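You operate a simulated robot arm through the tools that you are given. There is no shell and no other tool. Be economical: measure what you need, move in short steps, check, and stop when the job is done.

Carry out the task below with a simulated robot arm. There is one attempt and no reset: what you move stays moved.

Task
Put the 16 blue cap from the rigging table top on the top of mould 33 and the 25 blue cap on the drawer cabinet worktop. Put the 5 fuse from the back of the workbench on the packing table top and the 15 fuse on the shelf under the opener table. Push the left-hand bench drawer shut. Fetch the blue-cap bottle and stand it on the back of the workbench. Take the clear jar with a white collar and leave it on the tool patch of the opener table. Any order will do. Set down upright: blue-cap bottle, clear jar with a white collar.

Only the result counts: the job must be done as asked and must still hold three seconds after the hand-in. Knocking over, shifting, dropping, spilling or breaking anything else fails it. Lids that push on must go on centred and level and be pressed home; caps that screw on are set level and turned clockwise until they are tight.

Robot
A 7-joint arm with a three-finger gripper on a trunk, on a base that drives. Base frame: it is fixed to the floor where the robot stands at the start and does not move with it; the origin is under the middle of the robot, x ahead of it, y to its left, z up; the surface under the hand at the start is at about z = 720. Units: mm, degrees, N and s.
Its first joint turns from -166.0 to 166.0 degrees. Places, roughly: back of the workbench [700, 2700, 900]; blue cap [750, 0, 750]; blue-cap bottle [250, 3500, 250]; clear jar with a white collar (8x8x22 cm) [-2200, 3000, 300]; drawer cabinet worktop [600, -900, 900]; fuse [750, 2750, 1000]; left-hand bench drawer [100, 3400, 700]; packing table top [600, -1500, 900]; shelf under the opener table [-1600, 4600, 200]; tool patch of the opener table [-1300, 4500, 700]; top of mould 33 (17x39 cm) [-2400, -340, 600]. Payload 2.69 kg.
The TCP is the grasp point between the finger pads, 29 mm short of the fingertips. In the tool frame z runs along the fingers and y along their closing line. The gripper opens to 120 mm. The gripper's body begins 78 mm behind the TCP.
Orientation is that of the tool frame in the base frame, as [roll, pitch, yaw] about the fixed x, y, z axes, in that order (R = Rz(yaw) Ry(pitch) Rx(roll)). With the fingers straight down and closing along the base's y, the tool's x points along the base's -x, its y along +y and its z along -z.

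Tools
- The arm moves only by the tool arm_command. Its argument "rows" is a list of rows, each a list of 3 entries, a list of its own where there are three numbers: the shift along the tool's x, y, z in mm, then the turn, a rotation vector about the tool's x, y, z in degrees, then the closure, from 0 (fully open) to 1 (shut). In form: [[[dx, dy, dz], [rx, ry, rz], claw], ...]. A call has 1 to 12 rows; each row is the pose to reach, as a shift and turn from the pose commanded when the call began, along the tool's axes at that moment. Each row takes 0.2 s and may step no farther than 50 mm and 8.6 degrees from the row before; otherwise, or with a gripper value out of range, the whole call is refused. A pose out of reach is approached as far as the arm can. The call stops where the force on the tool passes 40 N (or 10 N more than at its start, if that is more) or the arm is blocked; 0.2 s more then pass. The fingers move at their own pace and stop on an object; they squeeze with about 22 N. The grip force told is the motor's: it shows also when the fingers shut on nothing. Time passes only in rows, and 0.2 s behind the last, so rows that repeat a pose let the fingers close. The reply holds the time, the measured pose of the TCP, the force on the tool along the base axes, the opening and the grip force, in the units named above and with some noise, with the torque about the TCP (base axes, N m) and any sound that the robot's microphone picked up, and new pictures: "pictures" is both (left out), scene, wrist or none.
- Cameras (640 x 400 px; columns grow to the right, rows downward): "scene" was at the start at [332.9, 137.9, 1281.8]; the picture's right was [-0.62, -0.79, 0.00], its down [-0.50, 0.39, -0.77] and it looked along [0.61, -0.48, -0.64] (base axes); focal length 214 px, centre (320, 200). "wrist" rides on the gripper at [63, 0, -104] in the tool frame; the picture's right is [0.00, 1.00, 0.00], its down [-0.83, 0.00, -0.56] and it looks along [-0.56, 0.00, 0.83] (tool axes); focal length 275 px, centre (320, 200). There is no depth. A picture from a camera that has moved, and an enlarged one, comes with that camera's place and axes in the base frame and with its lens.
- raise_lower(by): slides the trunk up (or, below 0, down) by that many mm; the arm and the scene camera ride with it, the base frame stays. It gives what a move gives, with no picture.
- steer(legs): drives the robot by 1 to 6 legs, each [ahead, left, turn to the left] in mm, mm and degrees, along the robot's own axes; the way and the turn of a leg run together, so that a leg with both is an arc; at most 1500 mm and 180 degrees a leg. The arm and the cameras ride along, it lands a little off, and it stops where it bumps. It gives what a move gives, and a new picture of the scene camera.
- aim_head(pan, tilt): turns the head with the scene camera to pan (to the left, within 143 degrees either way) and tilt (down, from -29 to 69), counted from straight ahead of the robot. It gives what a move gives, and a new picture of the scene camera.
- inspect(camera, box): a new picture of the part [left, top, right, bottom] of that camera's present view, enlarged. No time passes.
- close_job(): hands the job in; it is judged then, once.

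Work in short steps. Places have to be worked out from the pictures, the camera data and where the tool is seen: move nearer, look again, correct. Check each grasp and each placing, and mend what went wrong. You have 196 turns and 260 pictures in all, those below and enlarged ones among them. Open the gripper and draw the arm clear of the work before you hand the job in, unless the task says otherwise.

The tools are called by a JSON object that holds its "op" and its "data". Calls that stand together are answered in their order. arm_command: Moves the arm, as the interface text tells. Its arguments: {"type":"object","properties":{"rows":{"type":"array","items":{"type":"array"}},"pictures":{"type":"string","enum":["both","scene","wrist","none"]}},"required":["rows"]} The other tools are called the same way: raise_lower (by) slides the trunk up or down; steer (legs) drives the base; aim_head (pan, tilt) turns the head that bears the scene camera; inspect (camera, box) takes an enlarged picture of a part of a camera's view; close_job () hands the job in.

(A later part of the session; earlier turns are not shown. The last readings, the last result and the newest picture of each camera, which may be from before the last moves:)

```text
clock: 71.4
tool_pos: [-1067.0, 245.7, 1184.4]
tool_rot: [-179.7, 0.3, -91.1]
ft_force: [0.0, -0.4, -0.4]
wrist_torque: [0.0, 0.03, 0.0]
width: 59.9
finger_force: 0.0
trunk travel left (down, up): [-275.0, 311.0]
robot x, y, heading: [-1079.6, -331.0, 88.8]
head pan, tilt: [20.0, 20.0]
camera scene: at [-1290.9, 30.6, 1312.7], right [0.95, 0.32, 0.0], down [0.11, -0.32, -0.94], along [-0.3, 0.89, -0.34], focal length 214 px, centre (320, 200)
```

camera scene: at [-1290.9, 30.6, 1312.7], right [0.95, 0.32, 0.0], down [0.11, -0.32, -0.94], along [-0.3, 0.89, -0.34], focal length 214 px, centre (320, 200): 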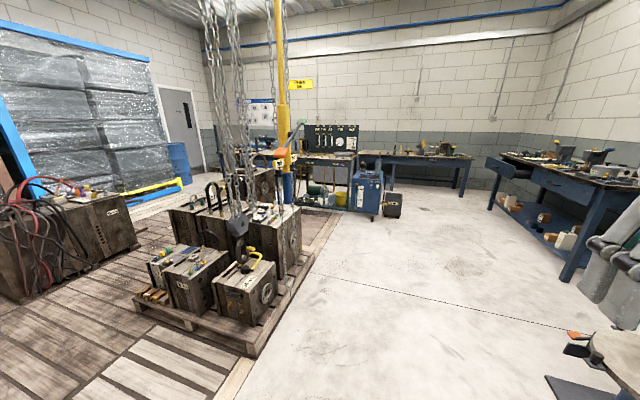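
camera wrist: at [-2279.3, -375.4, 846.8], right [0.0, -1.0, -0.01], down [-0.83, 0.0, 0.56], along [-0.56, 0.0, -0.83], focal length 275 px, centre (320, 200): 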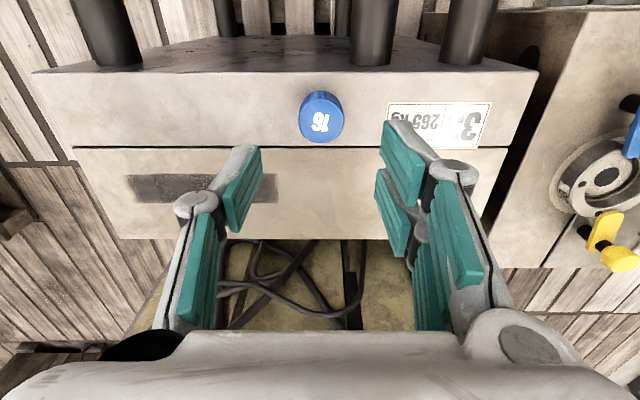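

The aisle along +y at x≈-1080 is clear. I drive 2000 mm ahead to look at the jar shelf.

{"op": "steer", "data": {"legs": [[1000, 0, 1], [1000, 0, 0]]}}

{"op": "aim_head", "data": {"pan": 45, "tilt": 25}}

{"op": "aim_head", "data": {"pan": -45, "tilt": 25}}

```text
clock: 81.4
tool_pos: [-1073.1, 2256.2, 1184.0]
tool_rot: [-179.7, 0.3, -89.5]
ft_force: [0.3, 0.8, -0.4]
wrist_torque: [-0.04, -0.02, 0.0]
width: 60.2
finger_force: 0.1
trunk travel left (down, up): [-275.0, 311.0]
robot x, y, heading: [-1067.3, 1682.2, 90.7]
head pan, tilt: [20.0, 20.0]
camera scene: at [-1290.3, 2034.2, 1312.7], right [0.94, 0.35, 0.0], down [0.12, -0.32, -0.94], along [-0.33, 0.88, -0.34], focal length 214 px, centre (320, 200)
```

scene: 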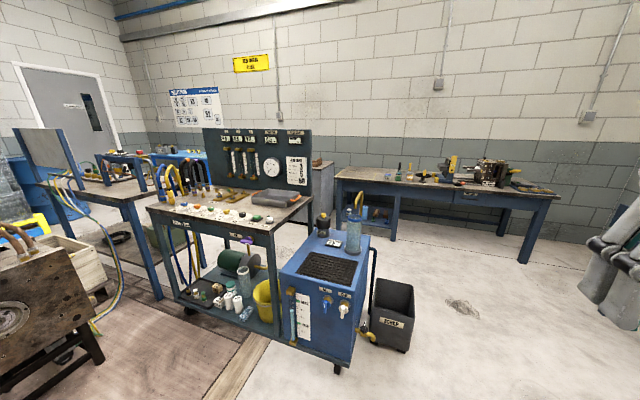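

```text
clock: 82.3
tool_pos: [-1073.3, 2255.3, 1184.8]
tool_rot: [-179.7, 0.3, -89.5]
ft_force: [0.4, 0.0, 0.0]
wrist_torque: [0.05, 0.01, 0.01]
width: 60.1
finger_force: 0.0
trunk travel left (down, up): [-275.0, 311.0]
robot x, y, heading: [-1067.8, 1684.0, 90.4]
head pan, tilt: [45.0, 25.0]
camera scene: at [-1323.4, 2011.6, 1304.7], right [0.7, 0.71, 0.0], down [0.3, -0.3, -0.91], along [-0.65, 0.64, -0.42], focal length 214 px, centre (320, 200)
```

scene: 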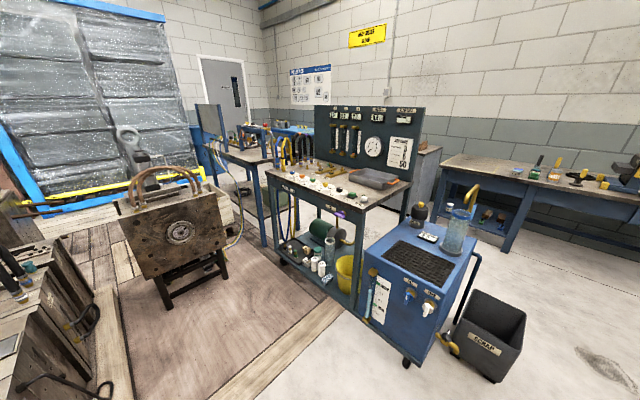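

```text
clock: 84.0
tool_pos: [-1073.7, 2255.5, 1184.1]
tool_rot: [-179.7, 0.3, -89.5]
ft_force: [0.1, 0.7, -0.3]
wrist_torque: [-0.03, 0.02, 0.0]
width: 60.0
finger_force: 0.0
trunk travel left (down, up): [-275.0, 311.0]
robot x, y, heading: [-1071.2, 1684.0, 90.5]
head pan, tilt: [-45.0, 25.0]
camera scene: at [-1193.2, 2012.7, 1304.6], right [0.71, -0.7, 0.0], down [-0.3, -0.3, -0.91], along [0.64, 0.65, -0.42], focal length 214 px, centre (320, 200)
```

scene: 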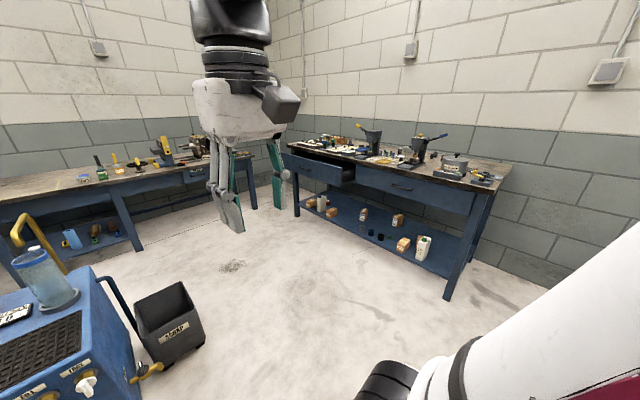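

I look back to the test station's lower shelf and enlarge it, and do the same for the workbench shelf.

{"op": "inspect", "data": {"camera": "scene", "box": [280, 110, 520, 260]}}

{"op": "aim_head", "data": {"pan": 50, "tilt": 35}}

{"op": "inspect", "data": {"camera": "scene", "box": [270, 130, 430, 230]}}

```text
2.67 times, centred on (400, 185) of scene
camera zoom: at [-1193.2, 2012.7, 1304.6], right [0.71, -0.7, 0.0], down [-0.3, -0.3, -0.91], along [0.64, 0.65, -0.42], focal length 572 px, centre (107, 240)
```

zoom: 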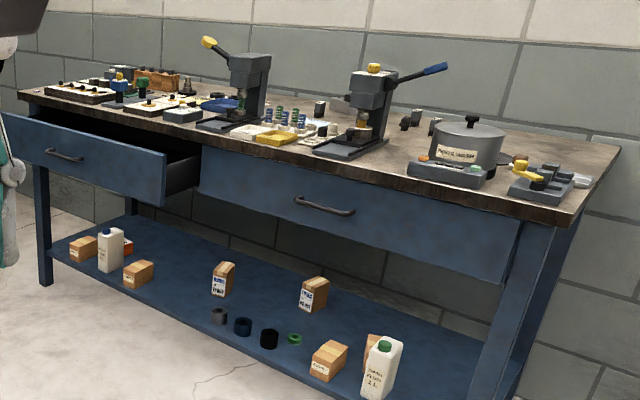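

```text
clock: 85.7
tool_pos: [-1073.0, 2256.2, 1185.4]
tool_rot: [-179.6, 0.3, -89.5]
ft_force: [-0.2, 0.0, 0.4]
wrist_torque: [-0.02, 0.04, -0.01]
width: 60.0
finger_force: 0.0
trunk travel left (down, up): [-275.0, 311.0]
robot x, y, heading: [-1065.5, 1678.6, 90.9]
head pan, tilt: [50.0, 35.0]
camera scene: at [-1325.6, 2003.0, 1288.9], right [0.64, 0.77, 0.0], down [0.44, -0.37, -0.82], along [-0.63, 0.52, -0.57], focal length 214 px, centre (320, 200)
```

scene: 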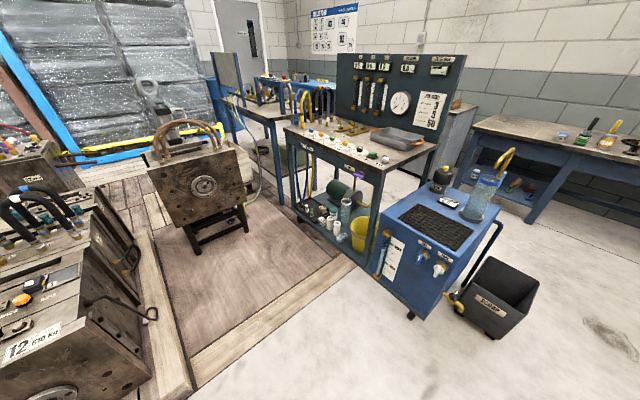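

```text
4.00 times, centred on (350, 180) of scene
camera zoom: at [-1325.6, 2003.0, 1288.9], right [0.64, 0.77, 0.0], down [0.44, -0.37, -0.82], along [-0.63, 0.52, -0.57], focal length 858 px, centre (200, 280)
```

zoom: 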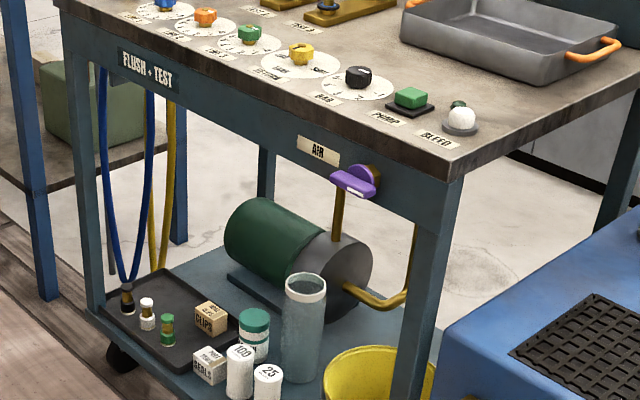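

The target jar (translucent, white collar) stands at about (-2165,2943) near the front of the test station's lower shelf. I drive nearer and face it diagonally, keeping off the timber platform.

{"op": "steer", "data": {"legs": [[400, 400, 0], [0, 0, 40]]}}

{"op": "aim_head", "data": {"pan": 0, "tilt": 45}}

```text
clock: 90.8
tool_pos: [-1850.3, 2500.6, 1184.1]
tool_rot: [-179.6, 0.2, -48.5]
ft_force: [0.9, 0.5, 0.2]
wrist_torque: [-0.02, 0.01, -0.01]
width: 59.9
finger_force: 0.0
trunk travel left (down, up): [-275.0, 311.0]
robot x, y, heading: [-1469.6, 2072.1, 131.4]
head pan, tilt: [50.0, 35.0]
camera scene: at [-1875.1, 2142.7, 1288.9], right [-0.03, 1.0, 0.0], down [0.57, 0.02, -0.82], along [-0.82, -0.02, -0.57], focal length 214 px, centre (320, 200)
```

scene: 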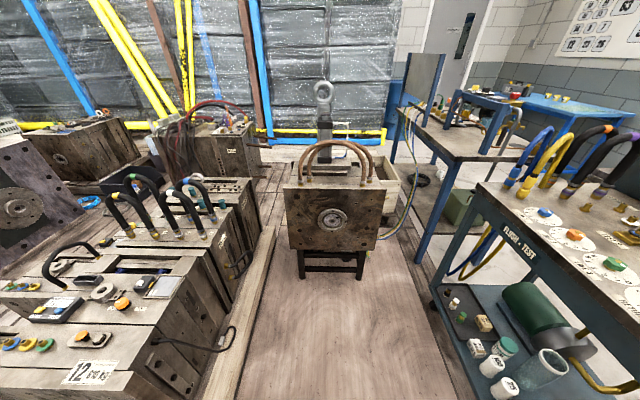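

```text
clock: 92.0
tool_pos: [-1851.7, 2499.8, 1184.1]
tool_rot: [-179.6, 0.3, -48.5]
ft_force: [-0.4, -0.6, -0.2]
wrist_torque: [-0.02, 0.01, -0.03]
width: 59.9
finger_force: 0.2
trunk travel left (down, up): [-275.0, 311.0]
robot x, y, heading: [-1471.6, 2069.6, 131.4]
head pan, tilt: [0.0, 45.0]
camera scene: at [-1841.1, 2205.9, 1274.1], right [0.75, 0.66, 0.0], down [0.47, -0.53, -0.71], along [-0.47, 0.53, -0.71], focal length 214 px, centre (320, 200)
```

scene: 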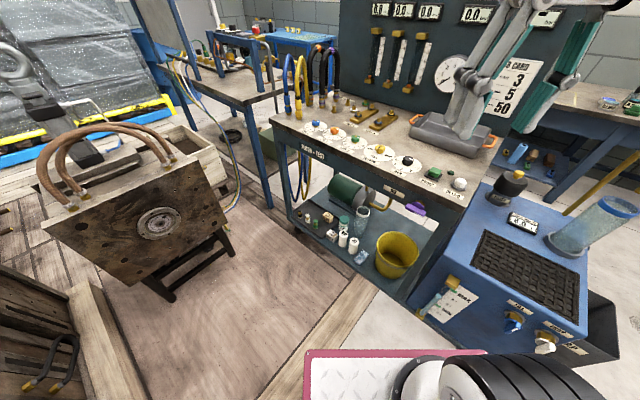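

{"op": "inspect", "data": {"camera": "scene", "box": [290, 160, 450, 300]}}

```text
2.86 times, centred on (370, 230) of scene
camera zoom: at [-1841.1, 2205.9, 1274.1], right [0.75, 0.66, 0.0], down [0.47, -0.53, -0.71], along [-0.47, 0.53, -0.71], focal length 613 px, centre (177, 114)
```

zoom: 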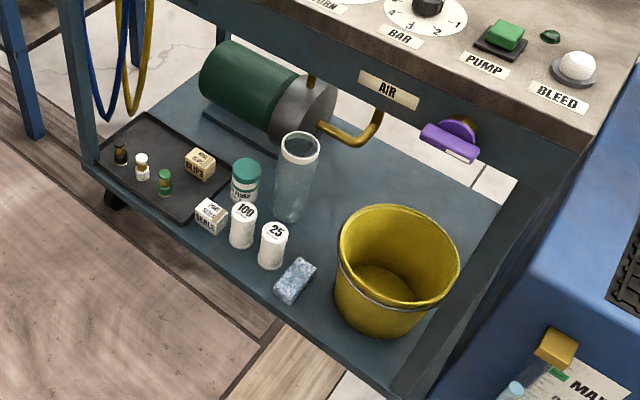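

Jar at about (-2175,2930), shelf at z≈205, behind two short bottles. I turn to face the station squarely and shift left so that the jar is about 860 mm away.

{"op": "steer", "data": {"legs": [[0, 0, -41], [80, 280, 0]]}}

{"op": "aim_head", "data": {"pan": 12, "tilt": 50}}

```text
clock: 95.7
tool_pos: [-1706.7, 2715.2, 1184.0]
tool_rot: [-179.6, 0.4, -87.1]
ft_force: [-0.4, 0.1, -0.5]
wrist_torque: [0.0, -0.02, 0.0]
width: 60.1
finger_force: 0.1
trunk travel left (down, up): [-275.0, 311.0]
robot x, y, heading: [-1669.5, 2139.7, 93.0]
head pan, tilt: [0.0, 45.0]
stopped in leg 2: the robot was blocked; the commanded pose is now the measured one
camera scene: at [-1881.1, 2478.9, 1274.1], right [1.0, 0.05, 0.0], down [0.04, -0.71, -0.71], along [-0.04, 0.71, -0.71], focal length 214 px, centre (320, 200)
```

scene: 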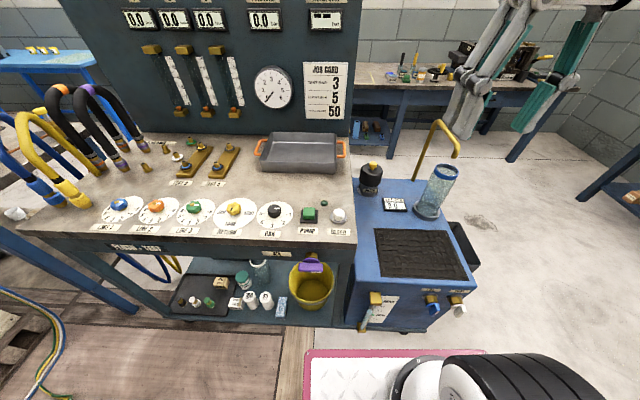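

```text
clock: 96.5
tool_pos: [-1705.4, 2714.4, 1184.4]
tool_rot: [-179.7, 0.4, -87.0]
ft_force: [0.0, -0.5, 0.0]
wrist_torque: [0.02, 0.01, 0.01]
width: 60.1
finger_force: 0.0
trunk travel left (down, up): [-275.0, 311.0]
robot x, y, heading: [-1674.9, 2141.8, 93.0]
head pan, tilt: [12.0, 50.0]
camera scene: at [-1896.7, 2472.1, 1267.2], right [0.97, 0.26, 0.0], down [0.2, -0.74, -0.64], along [-0.17, 0.62, -0.77], focal length 214 px, centre (320, 200)
```

scene: 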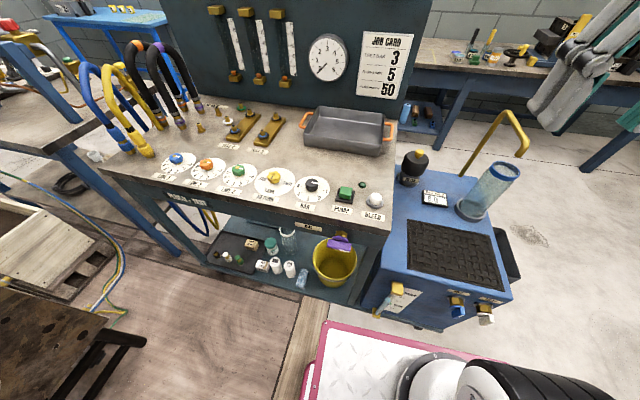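

The base is stopped by the platform's edge beam; from here the jar is about 936 mm away, fine for a horizontal grasp. I first roll the hand so the camera will be on top when the fingers point forward.

{"op": "arm_command", "data": {"rows": [[[0, 0, 0], [0, 0, 8.5], 0.2], [[0, 0, 0], [0, 0, 17], 0.2], [[0, 0, 0], [0, 0, 25.5], 0.2], [[0, 0, 0], [0, 0, 34], 0.2], [[0, 0, 0], [0, 0, 42.5], 0.2], [[0, 0, 0], [0, 0, 51], 0.2], [[0, 0, 0], [0, 0, 59.5], 0.2], [[0, 0, 0], [0, 0, 68], 0.2], [[0, 0, 0], [0, 0, 76.5], 0.2], [[0, 0, 0], [0, 0, 85], 0.2], [[0, 0, 0], [0, 0, 93.5], 0.2], [[0, 0, 0], [0, 0, 102], 0.2]], "pictures": "none"}}

```text
clock: 99.1
tool_pos: [-1705.6, 2714.6, 1184.5]
tool_rot: [179.7, 0.2, 170.8]
ft_force: [-0.3, 0.5, -0.4]
wrist_torque: [0.01, 0.0, 0.03]
width: 96.1
finger_force: 0.1
trunk travel left (down, up): [-275.0, 311.0]
robot x, y, heading: [-1672.3, 2142.6, 93.0]
head pan, tilt: [12.0, 50.0]
```

Rolling works. I finish the roll to yaw 112° while moving over to x≈-2074, y≈2640 at height.

{"op": "arm_command", "data": {"rows": [[[44, -16, 0], [0, 0, 7.4], 0.2], [[88, -33, 0], [0, 0, 14.8], 0.2], [[132, -49, 0], [0, 0, 22.1], 0.2], [[176, -66, 0], [0, 0, 29.5], 0.2], [[220, -82, 0], [0, 0, 36.9], 0.2], [[264, -99, 0], [0, 0, 44.3], 0.2], [[308, -115, 0], [0, 0, 51.6], 0.2], [[352, -132, 0], [0, 0, 58.8], 0.2]], "pictures": "wrist"}}

```text
clock: 100.6
tool_pos: [-2014.6, 2615.2, 1198.4]
tool_rot: [-172.4, 0.7, 134.1]
ft_force: [0.6, 0.2, -0.2]
wrist_torque: [-0.02, -0.01, 0.02]
width: 96.1
finger_force: 0.1
trunk travel left (down, up): [-275.0, 311.0]
robot x, y, heading: [-1676.8, 2142.9, 93.0]
head pan, tilt: [12.0, 50.0]
stopped in row 7: the arm was blocked; the commanded pose is now the measured one
camera wrist: at [-2049.8, 2669.8, 1299.9], right [0.71, 0.69, -0.13], down [0.63, -0.54, 0.56], along [0.32, -0.48, -0.82], focal length 275 px, centre (320, 200)
```

wrist: 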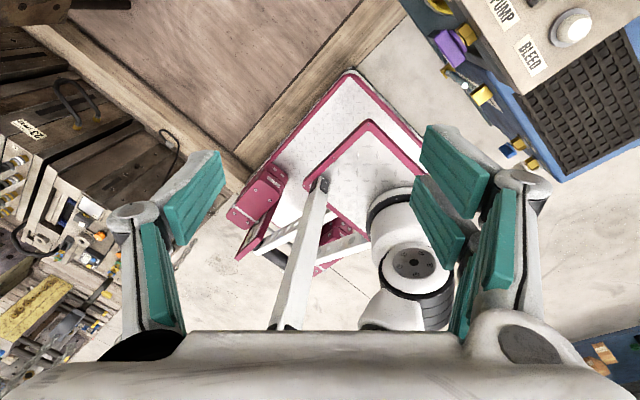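

That roll hits a joint limit. Instead I will keep the camera on the robot side and grasp with the fingers tilted about 30° below horizontal, which lifts the camera clear of the short bottles. I turn the hand back.

{"op": "arm_command", "data": {"rows": [[[0, 0, 0], [0, 0, -8.5], 0.2], [[0, 0, 0], [0, 0, -17], 0.2], [[0, 0, 0], [0, 0, -25.5], 0.2], [[0, 0, 0], [0, 0, -34], 0.2], [[0, 0, 0], [0, 0, -42.5], 0.2], [[0, 0, 0], [0, 0, -51], 0.2], [[0, 0, 0], [0, 0, -59.5], 0.2], [[0, 0, 0], [0, 0, -68], 0.2], [[0, 0, 0], [0, 0, -76.5], 0.2], [[0, 0, 0], [0, 0, -85], 0.2], [[0, 0, 0], [0, 0, -93.5], 0.2], [[0, 0, 0], [0, 0, -102], 0.2]], "pictures": "none"}}

{"op": "arm_command", "data": {"rows": [[[0, 0, 0], [0, 0, -8], 0.2], [[0, 0, 0], [0, 0, -16], 0.2], [[0, 0, 0], [0, 0, -24], 0.2], [[0, 0, 0], [0, 0, -32], 0.2], [[0, 0, 0], [0, 0, -40], 0.2], [[0, 0, 0], [0, 0, -48], 0.2], [[0, 0, 0], [0, 0, -56], 0.2]], "pictures": "none"}}

```text
clock: 103.2
tool_pos: [-2014.5, 2616.6, 1199.0]
tool_rot: [179.2, -7.7, -124.1]
ft_force: [-0.4, 0.3, 0.3]
wrist_torque: [-0.03, 0.02, 0.0]
width: 95.9
finger_force: 0.1
trunk travel left (down, up): [-275.0, 311.0]
robot x, y, heading: [-1674.0, 2142.9, 93.0]
head pan, tilt: [12.0, 50.0]
```

```text
clock: 104.8
tool_pos: [-2013.7, 2615.1, 1198.3]
tool_rot: [173.2, -3.7, -68.0]
ft_force: [-0.3, 0.2, 0.0]
wrist_torque: [0.03, -0.02, 0.0]
width: 96.2
finger_force: 0.0
trunk travel left (down, up): [-275.0, 311.0]
robot x, y, heading: [-1670.9, 2141.5, 93.1]
head pan, tilt: [12.0, 50.0]
```

I level the hand, then pitch the fingers forward to 30° below horizontal while still high in front of the table.

{"op": "arm_command", "data": {"rows": [[[0, 0, 0], [6.8, 0, 0], 0.2]], "pictures": "none"}}

{"op": "arm_command", "data": {"rows": [[[5, 0, 0], [0, -7, 0], 0.1], [[10, 0, 0], [0, -14, 0], 0.1], [[15, 0, 0], [0, -21, 0], 0.1], [[20, 0, 0], [0, -28, 0], 0.1], [[20, 0, 0], [0, -35, 0], 0], [[20, 0, 0], [0, -42, 0], 0], [[20, 0, 0], [0, -49, 0], 0], [[20, 0, 0], [0, -56, 0], 0], [[20, 0, 0], [0, -63.7, 0], 0]], "pictures": "both"}}

```text
clock: 105.2
tool_pos: [-2013.6, 2615.3, 1197.2]
tool_rot: [-180.0, -3.8, -68.1]
ft_force: [0.4, -0.1, 0.1]
wrist_torque: [0.0, 0.03, 0.02]
width: 96.2
finger_force: 0.1
trunk travel left (down, up): [-275.0, 311.0]
robot x, y, heading: [-1671.1, 2141.8, 93.1]
head pan, tilt: [12.0, 50.0]
```

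```text
clock: 107.3
tool_pos: [-2031.1, 2609.9, 1297.0]
tool_rot: [161.5, 66.4, -83.3]
ft_force: [-0.1, -0.1, 0.4]
wrist_torque: [-0.07, 0.02, 0.06]
width: 119.7
finger_force: 0.1
trunk travel left (down, up): [-275.0, 311.0]
robot x, y, heading: [-1679.8, 2141.3, 93.0]
head pan, tilt: [12.0, 50.0]
stopped in row 9: the arm was blocked; the commanded pose is now the measured one
camera scene: at [-1907.9, 2458.8, 1256.1], right [0.89, 0.46, 0.0], down [0.39, -0.76, -0.52], along [-0.24, 0.46, -0.85], focal length 214 px, centre (320, 200)
camera wrist: at [-1984.5, 2498.1, 1278.1], right [-0.91, -0.4, 0.12], down [0.19, -0.13, 0.97], along [-0.37, 0.91, 0.2], focal length 275 px, centre (320, 200)
```

scene: 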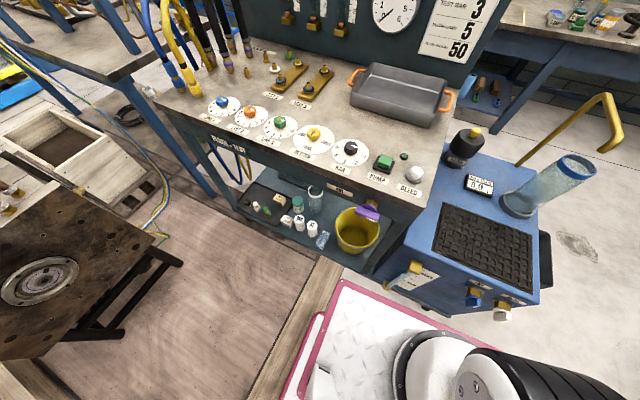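
wrist: 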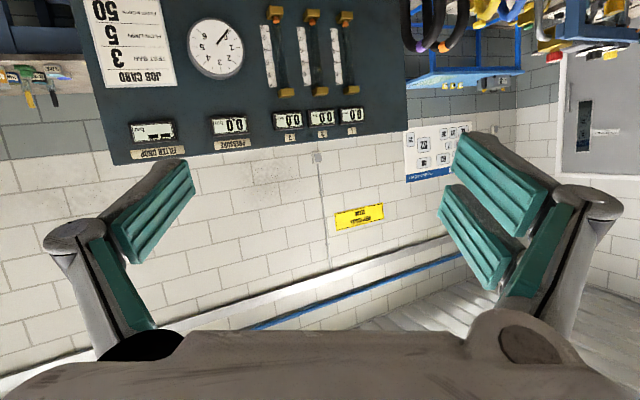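

The hand pushed against the head camera, so I undo the pitch while moving away from the head.

{"op": "arm_command", "data": {"rows": [[[0, 0, 20], [0, 7.5, 0], 0], [[0, 0, 40], [0, 15, 0], 0], [[0, 0, 50], [0, 22.5, 0], 0], [[0, 0, 50], [0, 30, 0], 0], [[0, 0, 50], [0, 37.5, 0], 0], [[0, 0, 50], [0, 45, 0], 0], [[0, 0, 50], [0, 52.5, 0], 0], [[0, 0, 50], [0, 60, 0], 0]], "pictures": "none"}}

```text
clock: 109.1
tool_pos: [-2063.4, 2632.9, 1263.9]
tool_rot: [174.5, 6.8, -65.2]
ft_force: [0.1, -0.6, -0.2]
wrist_torque: [0.08, 0.03, 0.01]
width: 120.0
finger_force: 0.0
trunk travel left (down, up): [-275.0, 311.0]
robot x, y, heading: [-1678.3, 2141.6, 93.1]
head pan, tilt: [12.0, 50.0]
```

Now I bring the arm back in front of the robot.

{"op": "arm_command", "data": {"rows": [[[9, -43, 9], [0.7, 0.8, 2.7], 0], [[18, -86, 18], [1.4, 1.7, 5.4], 0], [[26, -129, 27], [2.1, 2.5, 8.1], 0], [[35, -172, 37], [2.8, 3.4, 10.8], 0], [[44, -215, 46], [3.4, 4.2, 13.5], 0], [[53, -258, 55], [4.1, 5.1, 16.2], 0], [[61, -301, 64], [4.8, 5.9, 18.9], 0], [[70, -345, 74], [5.5, 6.8, 21.6], 0]], "pictures": "none"}}

{"op": "steer", "data": {"legs": [[-60, -180, 0], [0, 0, 30], [60, 0, 0]]}}

```text
clock: 110.9
tool_pos: [-1733.2, 2723.9, 1150.1]
tool_rot: [179.1, -1.3, -86.4]
ft_force: [0.1, -0.4, 0.6]
wrist_torque: [0.0, -0.02, -0.02]
width: 119.9
finger_force: 0.1
trunk travel left (down, up): [-275.0, 311.0]
robot x, y, heading: [-1672.5, 2142.1, 93.3]
head pan, tilt: [12.0, 50.0]
```

```text
clock: 114.5
tool_pos: [-1865.9, 2618.7, 1150.3]
tool_rot: [179.0, -1.3, -56.7]
ft_force: [-1.3, -0.2, 0.0]
wrist_torque: [-0.04, 0.0, -0.03]
width: 119.9
finger_force: 0.1
trunk travel left (down, up): [-275.0, 311.0]
robot x, y, heading: [-1524.1, 2142.3, 122.6]
head pan, tilt: [12.0, 50.0]
camera scene: at [-1881.6, 2318.1, 1267.1], right [0.71, 0.7, 0.0], down [0.54, -0.54, -0.64], along [-0.45, 0.46, -0.77], focal length 214 px, centre (320, 200)
```

scene: 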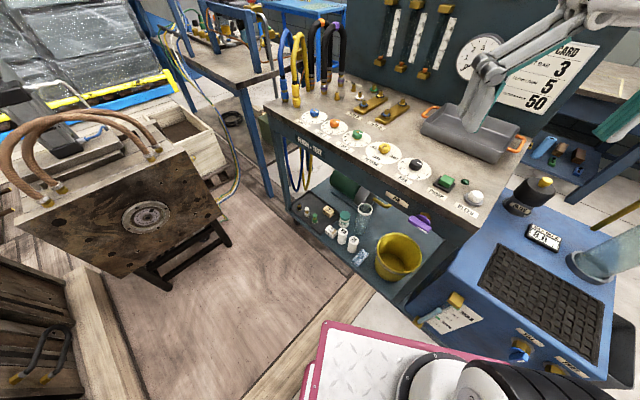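

I enlarge the shelf to refine the jar's position from this stance.

{"op": "inspect", "data": {"camera": "scene", "box": [290, 170, 450, 310]}}

```text
2.86 times, centred on (370, 240) of scene
camera zoom: at [-1881.6, 2318.1, 1267.1], right [0.71, 0.7, 0.0], down [0.54, -0.54, -0.64], along [-0.45, 0.46, -0.77], focal length 613 px, centre (177, 86)
```

zoom: 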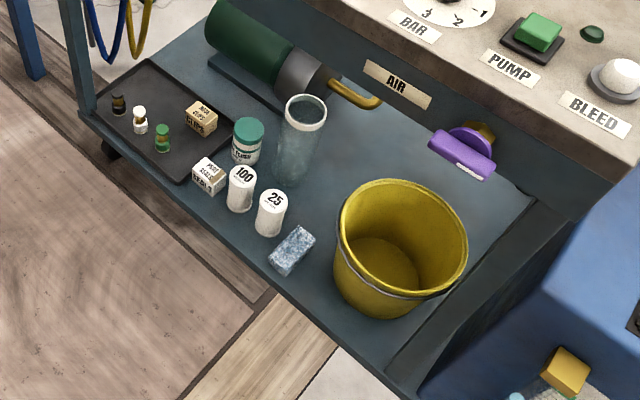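

Jar refined to (-2179,2947), from z 190 to 410; bottles in front reach about z 300. I lower the hand in front of the shelf first, fingers still down.

{"op": "arm_command", "data": {"rows": [[[-12, 12, 40], [0, 0, 0], 0], [[-24, 24, 80], [0, 0, 0], 0], [[-36, 36, 120], [0, 0, 0], 0], [[-48, 48, 160], [0, 0, 0], 0], [[-60, 60, 200], [0, 0, 0], 0], [[-72, 72, 240], [0, 0, 0], 0], [[-84, 84, 280], [0, 0, 0], 0], [[-95, 96, 320], [0, 0, 0], 0], [[-106, 108, 360], [0, 0, 0], 0], [[-116, 120, 400], [0, 0, 0], 0]], "pictures": "none"}}

```text
clock: 116.7
tool_pos: [-2030.9, 2637.6, 748.0]
tool_rot: [179.0, -1.3, -56.7]
ft_force: [-0.4, 0.2, 0.3]
wrist_torque: [0.0, 0.04, -0.01]
width: 119.9
finger_force: 0.1
trunk travel left (down, up): [-275.0, 311.0]
robot x, y, heading: [-1530.4, 2142.7, 122.8]
head pan, tilt: [12.0, 50.0]
```

I set the yaw to -62°, then pitch the fingers forward (40° below horizontal) while lowering.

{"op": "arm_command", "data": {"rows": [[[0, 0, 30], [0, 0, 5.3], 0]], "pictures": "none"}}

{"op": "arm_command", "data": {"rows": [[[0, 0, 30], [0, -6.4, 0], 0], [[0, 0, 60], [0, -12.8, 0], 0], [[0, 0, 90], [0, -19.2, 0], 0], [[0, 0, 120], [0, -25.6, 0], 0], [[0, 0, 150], [0, -32, 0], 0], [[0, 0, 180], [0, -38.4, 0], 0], [[0, 0, 210], [0, -44.8, 0], 0], [[0, 0, 240], [0, -51.3, 0], 0]], "pictures": "both"}}

```text
clock: 117.1
tool_pos: [-2030.9, 2637.0, 717.7]
tool_rot: [179.1, -1.4, -62.1]
ft_force: [1.1, -0.6, 0.6]
wrist_torque: [0.01, -0.01, 0.02]
width: 119.9
finger_force: 0.1
trunk travel left (down, up): [-275.0, 311.0]
robot x, y, heading: [-1526.3, 2142.8, 122.9]
head pan, tilt: [12.0, 50.0]
```

```text
clock: 118.9
tool_pos: [-2030.5, 2629.7, 482.8]
tool_rot: [178.7, 50.2, -63.1]
ft_force: [0.2, 0.8, -0.4]
wrist_torque: [-0.01, 0.02, 0.01]
width: 119.9
finger_force: 0.1
trunk travel left (down, up): [-275.0, 311.0]
robot x, y, heading: [-1524.7, 2141.8, 122.8]
head pan, tilt: [12.0, 50.0]
camera scene: at [-1881.5, 2318.1, 1267.2], right [0.71, 0.7, 0.0], down [0.54, -0.54, -0.64], along [-0.45, 0.46, -0.77], focal length 214 px, centre (320, 200)
camera wrist: at [-1973.7, 2523.7, 499.1], right [-0.88, -0.47, 0.01], down [-0.04, 0.1, 0.99], along [-0.47, 0.88, -0.11], focal length 275 px, centre (320, 200)
```

scene: 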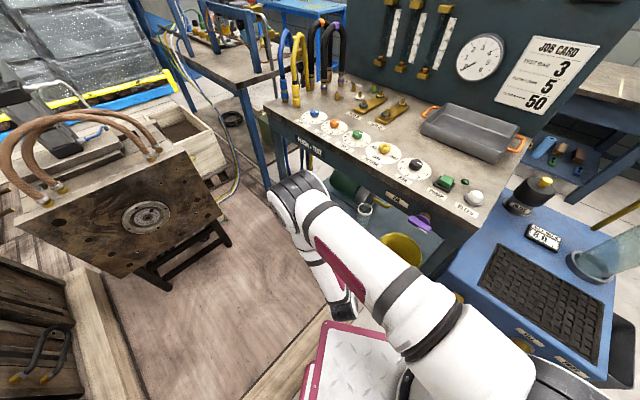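
wrist: 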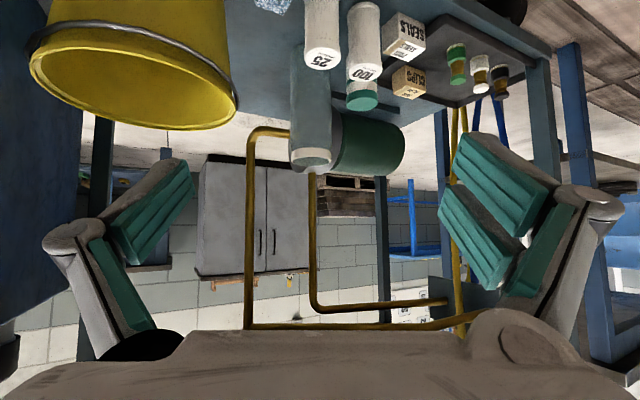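

The wrist view shows the jar clearly behind bottles 25 and 100, top at z≈395. I lower to z≈372 and advance 200 mm horizontally, then check.

{"op": "arm_command", "data": {"rows": [[[29, -4, 24], [0, 0, 0], 0], [[58, -8, 48], [0, 0, 0], 0], [[86, -12, 71], [0, 0, 0], 0], [[58, -12, 106], [0, 0, 0], 0], [[29, -12, 140], [0, 0, 0], 0], [[0, -12, 175], [0, 0, 0], 0], [[-29, -12, 209], [0, 0, 0], 0], [[-42, -12, 225], [0, 0, 0], 0]], "pictures": "both"}}

```text
clock: 120.7
tool_pos: [-2116.6, 2810.3, 366.3]
tool_rot: [178.7, 49.8, -63.0]
ft_force: [-0.5, -0.1, 0.5]
wrist_torque: [0.03, -0.06, 0.02]
width: 119.7
finger_force: 0.0
trunk travel left (down, up): [-275.0, 311.0]
robot x, y, heading: [-1526.9, 2145.3, 122.5]
head pan, tilt: [12.0, 50.0]
camera scene: at [-1881.6, 2318.0, 1267.1], right [0.71, 0.7, 0.0], down [0.54, -0.54, -0.64], along [-0.45, 0.46, -0.77], focal length 214 px, centre (320, 200)
camera wrist: at [-2058.5, 2704.2, 383.7], right [-0.88, -0.47, 0.01], down [-0.04, 0.1, 0.99], along [-0.47, 0.88, -0.11], focal length 275 px, centre (320, 200)
```

scene: 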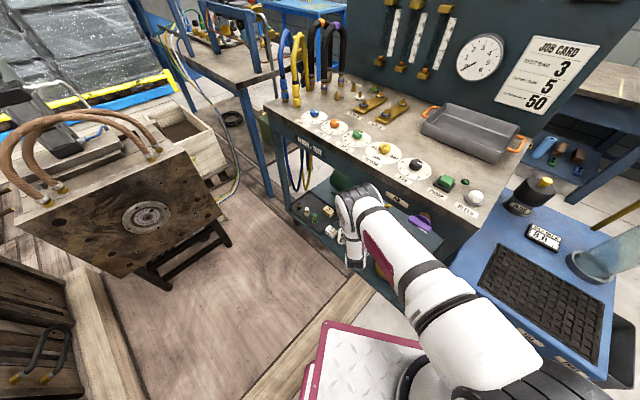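
wrist: 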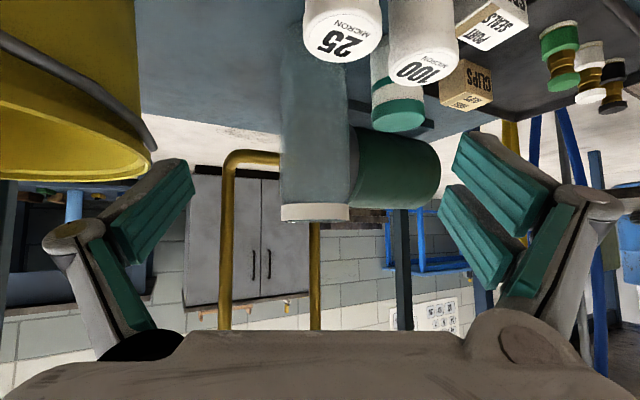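

Jar top is actually at z≈375, jar at about (-2192,2972). I lower 21 mm and advance another 130 mm.

{"op": "arm_command", "data": {"rows": [[[16, -3, 14], [0, 0, 0], 0], [[-10, -6, 45], [0, 0, 0], 0], [[-36, -6, 75], [0, 0, 0], 0], [[-62, -6, 106], [0, 0, 0], 0], [[-68, -6, 113], [0, 0, 0], 0]], "pictures": "wrist"}}

```text
clock: 121.9
tool_pos: [-2174.5, 2929.2, 345.5]
tool_rot: [178.6, 50.0, -63.1]
ft_force: [-0.2, -0.7, -0.1]
wrist_torque: [0.01, 0.02, -0.03]
width: 120.2
finger_force: 0.0
trunk travel left (down, up): [-275.0, 311.0]
robot x, y, heading: [-1526.4, 2144.0, 122.8]
head pan, tilt: [12.0, 50.0]
camera wrist: at [-2115.8, 2822.9, 362.3], right [-0.88, -0.47, 0.01], down [-0.04, 0.1, 0.99], along [-0.47, 0.88, -0.11], focal length 275 px, centre (320, 200)
```

wrist: 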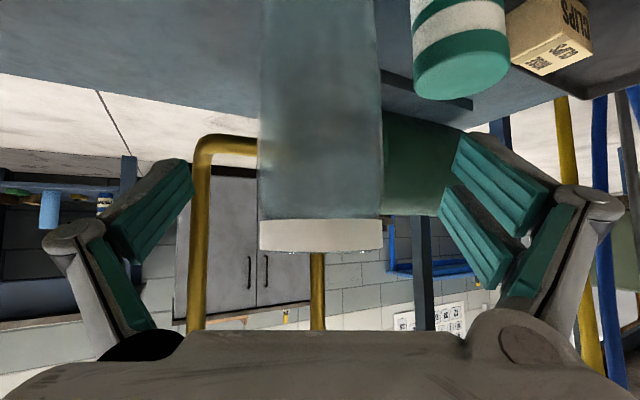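

Jar is centred, its axis about 55 mm ahead. I advance 55, lower 10, and close.

{"op": "arm_command", "data": {"rows": [[[-13, 0, 25], [0, 0, 0], 0], [[-28, 0, 48], [0, 0, 0], 0], [[-28, 0, 48], [0, 0, 0], 1], [[-28, 0, 48], [0, 0, 0], 1], [[-28, 0, 48], [0, 0, 0], 1]], "pictures": "wrist"}}

```text
clock: 123.1
tool_pos: [-2194.4, 2966.9, 342.3]
tool_rot: [178.5, 49.7, -63.1]
ft_force: [-0.1, -0.8, -1.0]
wrist_torque: [0.0, -0.02, 0.0]
width: 79.4
finger_force: 22.3
out of reach, approached as far as the arm can: row 2, 3, 4, 5
trunk travel left (down, up): [-275.0, 311.0]
robot x, y, heading: [-1526.0, 2139.9, 122.8]
head pan, tilt: [12.0, 50.0]
camera wrist: at [-2137.1, 2860.5, 360.6], right [-0.88, -0.47, 0.01], down [-0.04, 0.1, 0.99], along [-0.47, 0.88, -0.11], focal length 275 px, centre (320, 200)
```

wrist: 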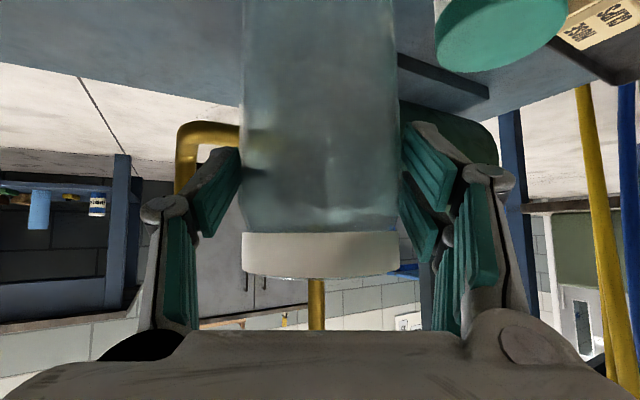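

The jar is gripped (79 mm wide). I raise the trunk 40 mm to lift it and look at the clearance.

{"op": "raise_lower", "data": {"by": 40}}

{"op": "inspect", "data": {"camera": "scene", "box": [240, 130, 480, 280]}}

{"op": "inspect", "data": {"camera": "wrist", "box": [0, 0, 640, 400]}}

```text
clock: 123.9
tool_pos: [-2187.4, 2956.6, 384.8]
tool_rot: [178.6, 49.8, -63.1]
ft_force: [0.3, -0.7, -0.3]
wrist_torque: [0.0, -0.02, -0.02]
width: 79.4
finger_force: 22.4
trunk travel left (down, up): [-315.0, 271.0]
robot x, y, heading: [-1524.4, 2137.6, 122.8]
head pan, tilt: [12.0, 50.0]
```

```text
2.67 times, centred on (360, 205) of scene
camera zoom: at [-1873.2, 2305.0, 1306.9], right [0.71, 0.7, 0.0], down [0.54, -0.54, -0.64], along [-0.45, 0.46, -0.77], focal length 572 px, centre (213, 187)
```

zoom: 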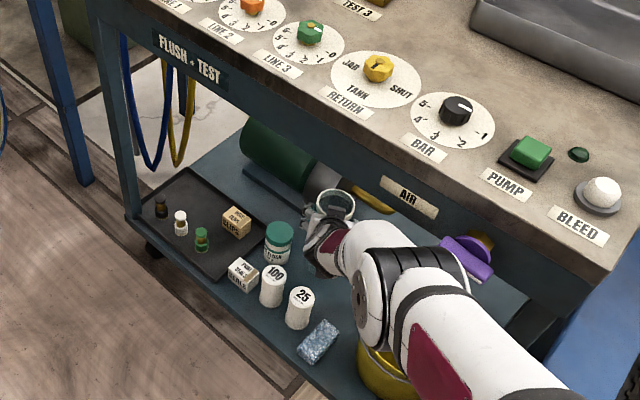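

```text
1.00 times, centred on (320, 200) of wrist (not enlarged: the box is as wide or as high as the picture)
camera zoom: at [-2128.6, 2850.8, 402.4], right [-0.88, -0.47, 0.01], down [-0.04, 0.1, 0.99], along [-0.47, 0.88, -0.11], focal length 275 px, centre (320, 200)
```

zoom: 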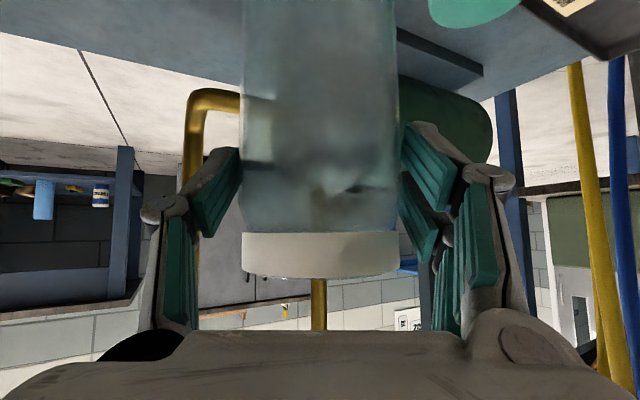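

Forearm lies well in front of the apron. I draw back 20 mm and raise the trunk another 115 mm so the jar clears the bottles.

{"op": "arm_command", "data": {"rows": [[[13, 0, -15], [0, 0, 0], 1]], "pictures": "none"}}

{"op": "raise_lower", "data": {"by": 115}}

{"op": "inspect", "data": {"camera": "wrist", "box": [0, 0, 640, 400]}}

{"op": "inspect", "data": {"camera": "scene", "box": [240, 130, 480, 280]}}

```text
clock: 124.3
tool_pos: [-2176.9, 2940.5, 385.2]
tool_rot: [178.7, 49.7, -63.0]
ft_force: [0.2, -0.2, -2.0]
wrist_torque: [0.03, -0.01, -0.01]
width: 79.6
finger_force: 22.0
trunk travel left (down, up): [-315.0, 271.0]
robot x, y, heading: [-1522.1, 2139.3, 122.7]
head pan, tilt: [12.0, 50.0]
```

```text
clock: 125.8
tool_pos: [-2152.3, 2901.0, 499.9]
tool_rot: [178.7, 49.8, -63.1]
ft_force: [0.5, -0.2, -1.0]
wrist_torque: [0.03, -0.05, -0.01]
width: 79.5
finger_force: 22.2
trunk travel left (down, up): [-430.0, 156.0]
robot x, y, heading: [-1526.2, 2141.5, 122.9]
head pan, tilt: [12.0, 50.0]
```

```text
1.00 times, centred on (320, 200) of wrist (not enlarged: the box is as wide or as high as the picture)
camera zoom: at [-2094.5, 2794.6, 517.1], right [-0.88, -0.47, 0.01], down [-0.04, 0.1, 0.99], along [-0.47, 0.88, -0.11], focal length 275 px, centre (320, 200)
```

zoom: 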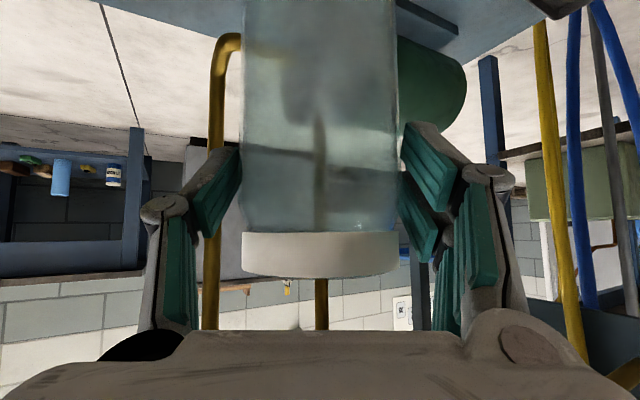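

```text
2.67 times, centred on (360, 205) of scene
camera zoom: at [-1838.3, 2250.5, 1421.5], right [0.71, 0.7, 0.0], down [0.54, -0.54, -0.64], along [-0.45, 0.46, -0.77], focal length 572 px, centre (213, 187)
```

zoom: 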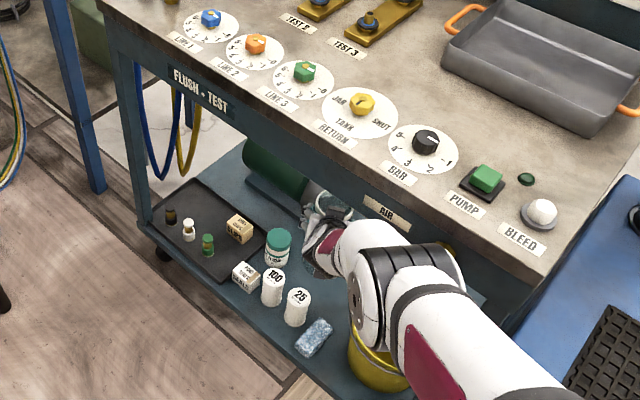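

Bottles stand untouched and the jar hangs above them (jar bottom ≈313). I withdraw 300 mm horizontally.

{"op": "arm_command", "data": {"rows": [[[29, 0, -34], [0, 0, 0], 1], [[58, 0, -69], [0, 0, 0], 1], [[87, 0, -103], [0, 0, 0], 1], [[116, 0, -138], [0, 0, 0], 1], [[145, 0, -172], [0, 0, 0], 1], [[174, 0, -207], [0, 0, 0], 1], [[193, 0, -230], [0, 0, 0], 1]], "pictures": "both"}}

```text
clock: 127.4
tool_pos: [-2011.2, 2634.4, 501.0]
tool_rot: [178.6, 49.9, -63.1]
ft_force: [0.1, -0.1, -0.9]
wrist_torque: [-0.03, 0.0, 0.0]
width: 79.4
finger_force: 22.5
trunk travel left (down, up): [-430.0, 156.0]
robot x, y, heading: [-1524.1, 2138.8, 122.8]
head pan, tilt: [12.0, 50.0]
camera scene: at [-1838.3, 2250.7, 1421.5], right [0.71, 0.7, 0.0], down [0.54, -0.54, -0.64], along [-0.45, 0.46, -0.77], focal length 214 px, centre (320, 200)
camera wrist: at [-1954.0, 2528.2, 518.6], right [-0.88, -0.47, 0.01], down [-0.04, 0.1, 0.99], along [-0.47, 0.88, -0.11], focal length 275 px, centre (320, 200)
```

scene: 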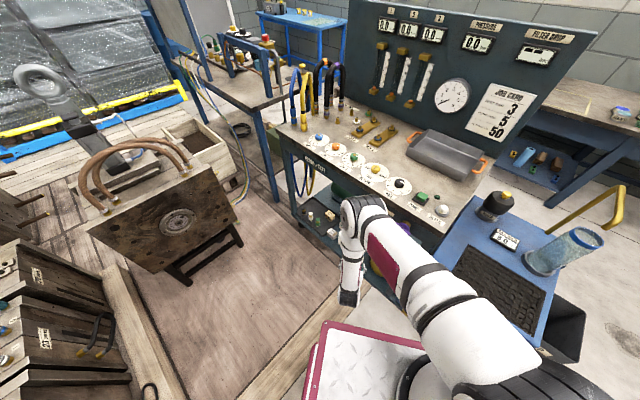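
wrist: 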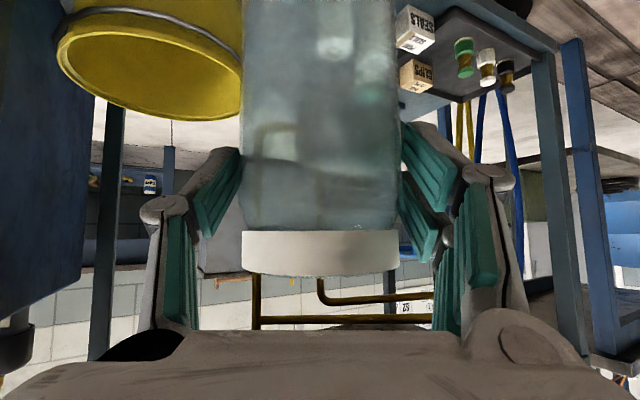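

The jar is out. I raise it 340 mm straight up for transport.

{"op": "arm_command", "data": {"rows": [[[-33, 0, -27], [0, 0, 0], 1], [[-66, 0, -54], [0, 0, 0], 1], [[-98, 0, -82], [0, 0, 0], 1], [[-131, 0, -109], [0, 0, 0], 1], [[-163, 0, -136], [0, 0, 0], 1], [[-196, 0, -163], [0, 0, 0], 1], [[-228, 0, -191], [0, 0, 0], 1], [[-260, 0, -218], [0, 0, 0], 1]], "pictures": "none"}}

{"op": "steer", "data": {"legs": [[-350, 0, 0], [0, 0, -75]]}}

{"op": "aim_head", "data": {"pan": 0, "tilt": 25}}

```text
clock: 129.2
tool_pos: [-2007.1, 2634.9, 840.7]
tool_rot: [178.8, 49.7, -63.1]
ft_force: [0.4, -0.2, -1.4]
wrist_torque: [0.03, -0.03, 0.01]
width: 79.3
finger_force: 22.5
trunk travel left (down, up): [-430.0, 156.0]
robot x, y, heading: [-1527.3, 2144.0, 122.7]
head pan, tilt: [12.0, 50.0]
```

```text
clock: 134.7
tool_pos: [-982.8, 2441.1, 841.1]
tool_rot: [178.6, 49.7, -138.1]
ft_force: [0.7, -0.3, -1.1]
wrist_torque: [0.0, 0.01, -0.01]
width: 79.4
finger_force: 22.4
trunk travel left (down, up): [-430.0, 156.0]
robot x, y, heading: [-1336.3, 1847.3, 47.4]
head pan, tilt: [12.0, 50.0]
camera scene: at [-1312.2, 2179.0, 1421.5], right [0.86, -0.51, 0.0], down [-0.39, -0.66, -0.64], along [0.32, 0.55, -0.77], focal length 214 px, centre (320, 200)
```

scene: 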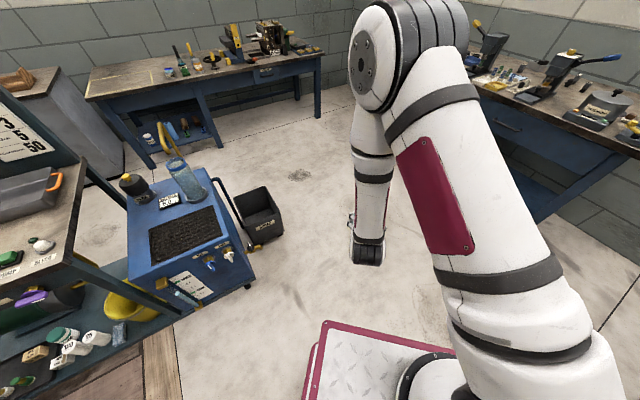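

```text
clock: 135.6
tool_pos: [-982.9, 2440.6, 840.4]
tool_rot: [178.5, 49.8, -138.0]
ft_force: [-0.5, 0.6, -0.4]
wrist_torque: [-0.01, 0.01, -0.01]
width: 79.2
finger_force: 22.0
trunk travel left (down, up): [-430.0, 156.0]
robot x, y, heading: [-1340.6, 1848.5, 47.4]
head pan, tilt: [0.0, 25.0]
camera scene: at [-1289.1, 2180.7, 1458.9], right [0.74, -0.67, 0.0], down [-0.29, -0.31, -0.91], along [0.61, 0.67, -0.42], focal length 214 px, centre (320, 200)
```

scene: 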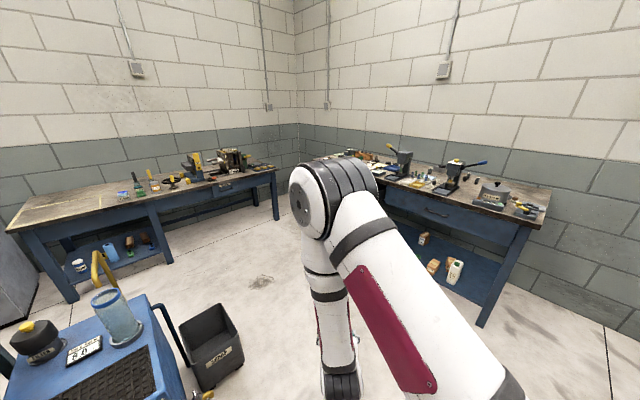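

Route: translate to the open middle, turn to face +y, go ahead past the scrap bin, checking on the way.

{"op": "steer", "data": {"legs": [[834, -239, 0], [0, 0, 42.6], [1200, 0, 0]]}}

{"op": "aim_head", "data": {"pan": 35, "tilt": 30}}

```text
clock: 147.7
tool_pos: [-737.1, 4158.0, 840.5]
tool_rot: [178.6, 49.8, -95.7]
ft_force: [-0.2, 0.1, -1.1]
wrist_torque: [-0.02, 0.01, -0.01]
width: 79.3
finger_force: 21.6
trunk travel left (down, up): [-430.0, 156.0]
robot x, y, heading: [-597.9, 3482.5, 90.0]
head pan, tilt: [0.0, 25.0]
camera scene: at [-786.5, 3758.7, 1459.0], right [1.0, 0.0, 0.0], down [0.0, -0.42, -0.91], along [0.0, 0.91, -0.42], focal length 214 px, centre (320, 200)
```

scene: 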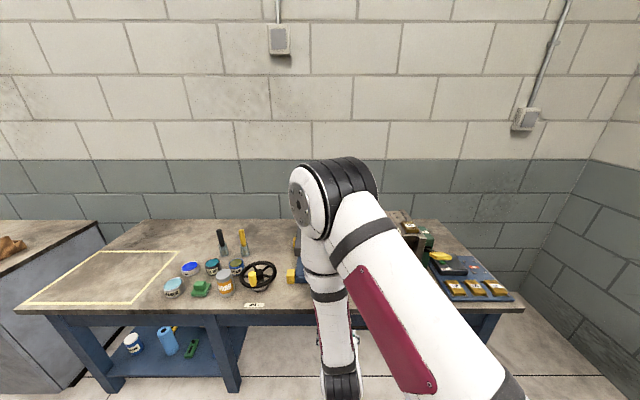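

```text
clock: 148.7
tool_pos: [-736.2, 4157.5, 840.9]
tool_rot: [178.6, 49.7, -95.7]
ft_force: [-0.5, -0.2, -1.0]
wrist_torque: [-0.03, -0.03, -0.04]
width: 79.5
finger_force: 21.8
trunk travel left (down, up): [-430.0, 156.0]
robot x, y, heading: [-596.6, 3483.0, 89.9]
head pan, tilt: [35.0, 30.0]
camera scene: at [-838.3, 3740.7, 1451.0], right [0.82, 0.57, 0.0], down [0.29, -0.41, -0.87], along [-0.5, 0.71, -0.5], focal length 214 px, centre (320, 200)
```

scene: 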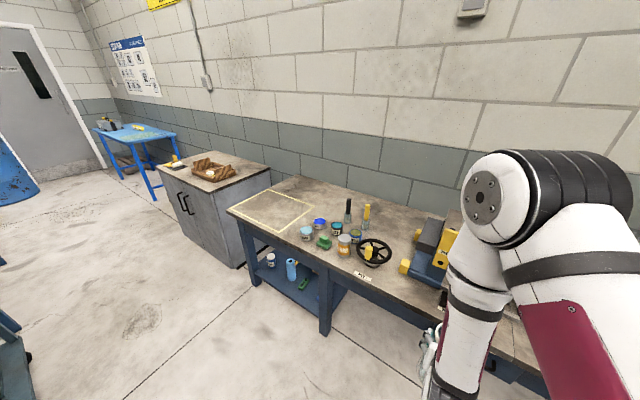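

I enlarge the table to identify the "tool patch".

{"op": "inspect", "data": {"camera": "scene", "box": [220, 170, 420, 295]}}

{"op": "inspect", "data": {"camera": "scene", "box": [330, 220, 490, 320]}}

```text
3.20 times, centred on (320, 232) of scene
camera zoom: at [-838.3, 3740.7, 1451.0], right [0.82, 0.57, 0.0], down [0.29, -0.41, -0.87], along [-0.5, 0.71, -0.5], focal length 686 px, centre (320, 96)
```

zoom: 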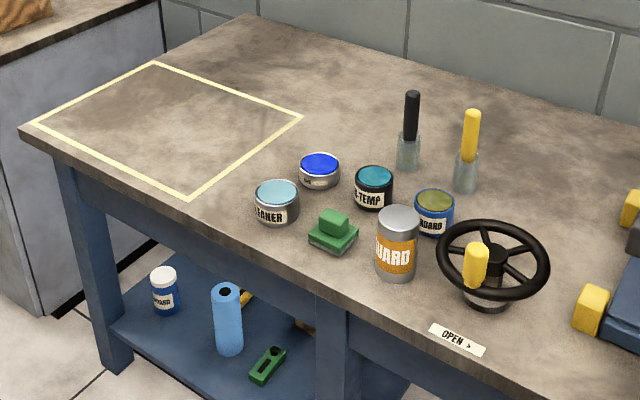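

```text
4.00 times, centred on (410, 270) of scene
camera zoom: at [-838.3, 3740.7, 1451.0], right [0.82, 0.57, 0.0], down [0.29, -0.41, -0.87], along [-0.5, 0.71, -0.5], focal length 858 px, centre (-40, -80)
```

zoom: 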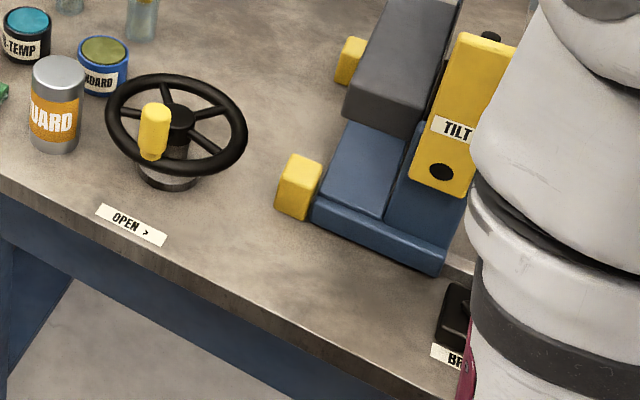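

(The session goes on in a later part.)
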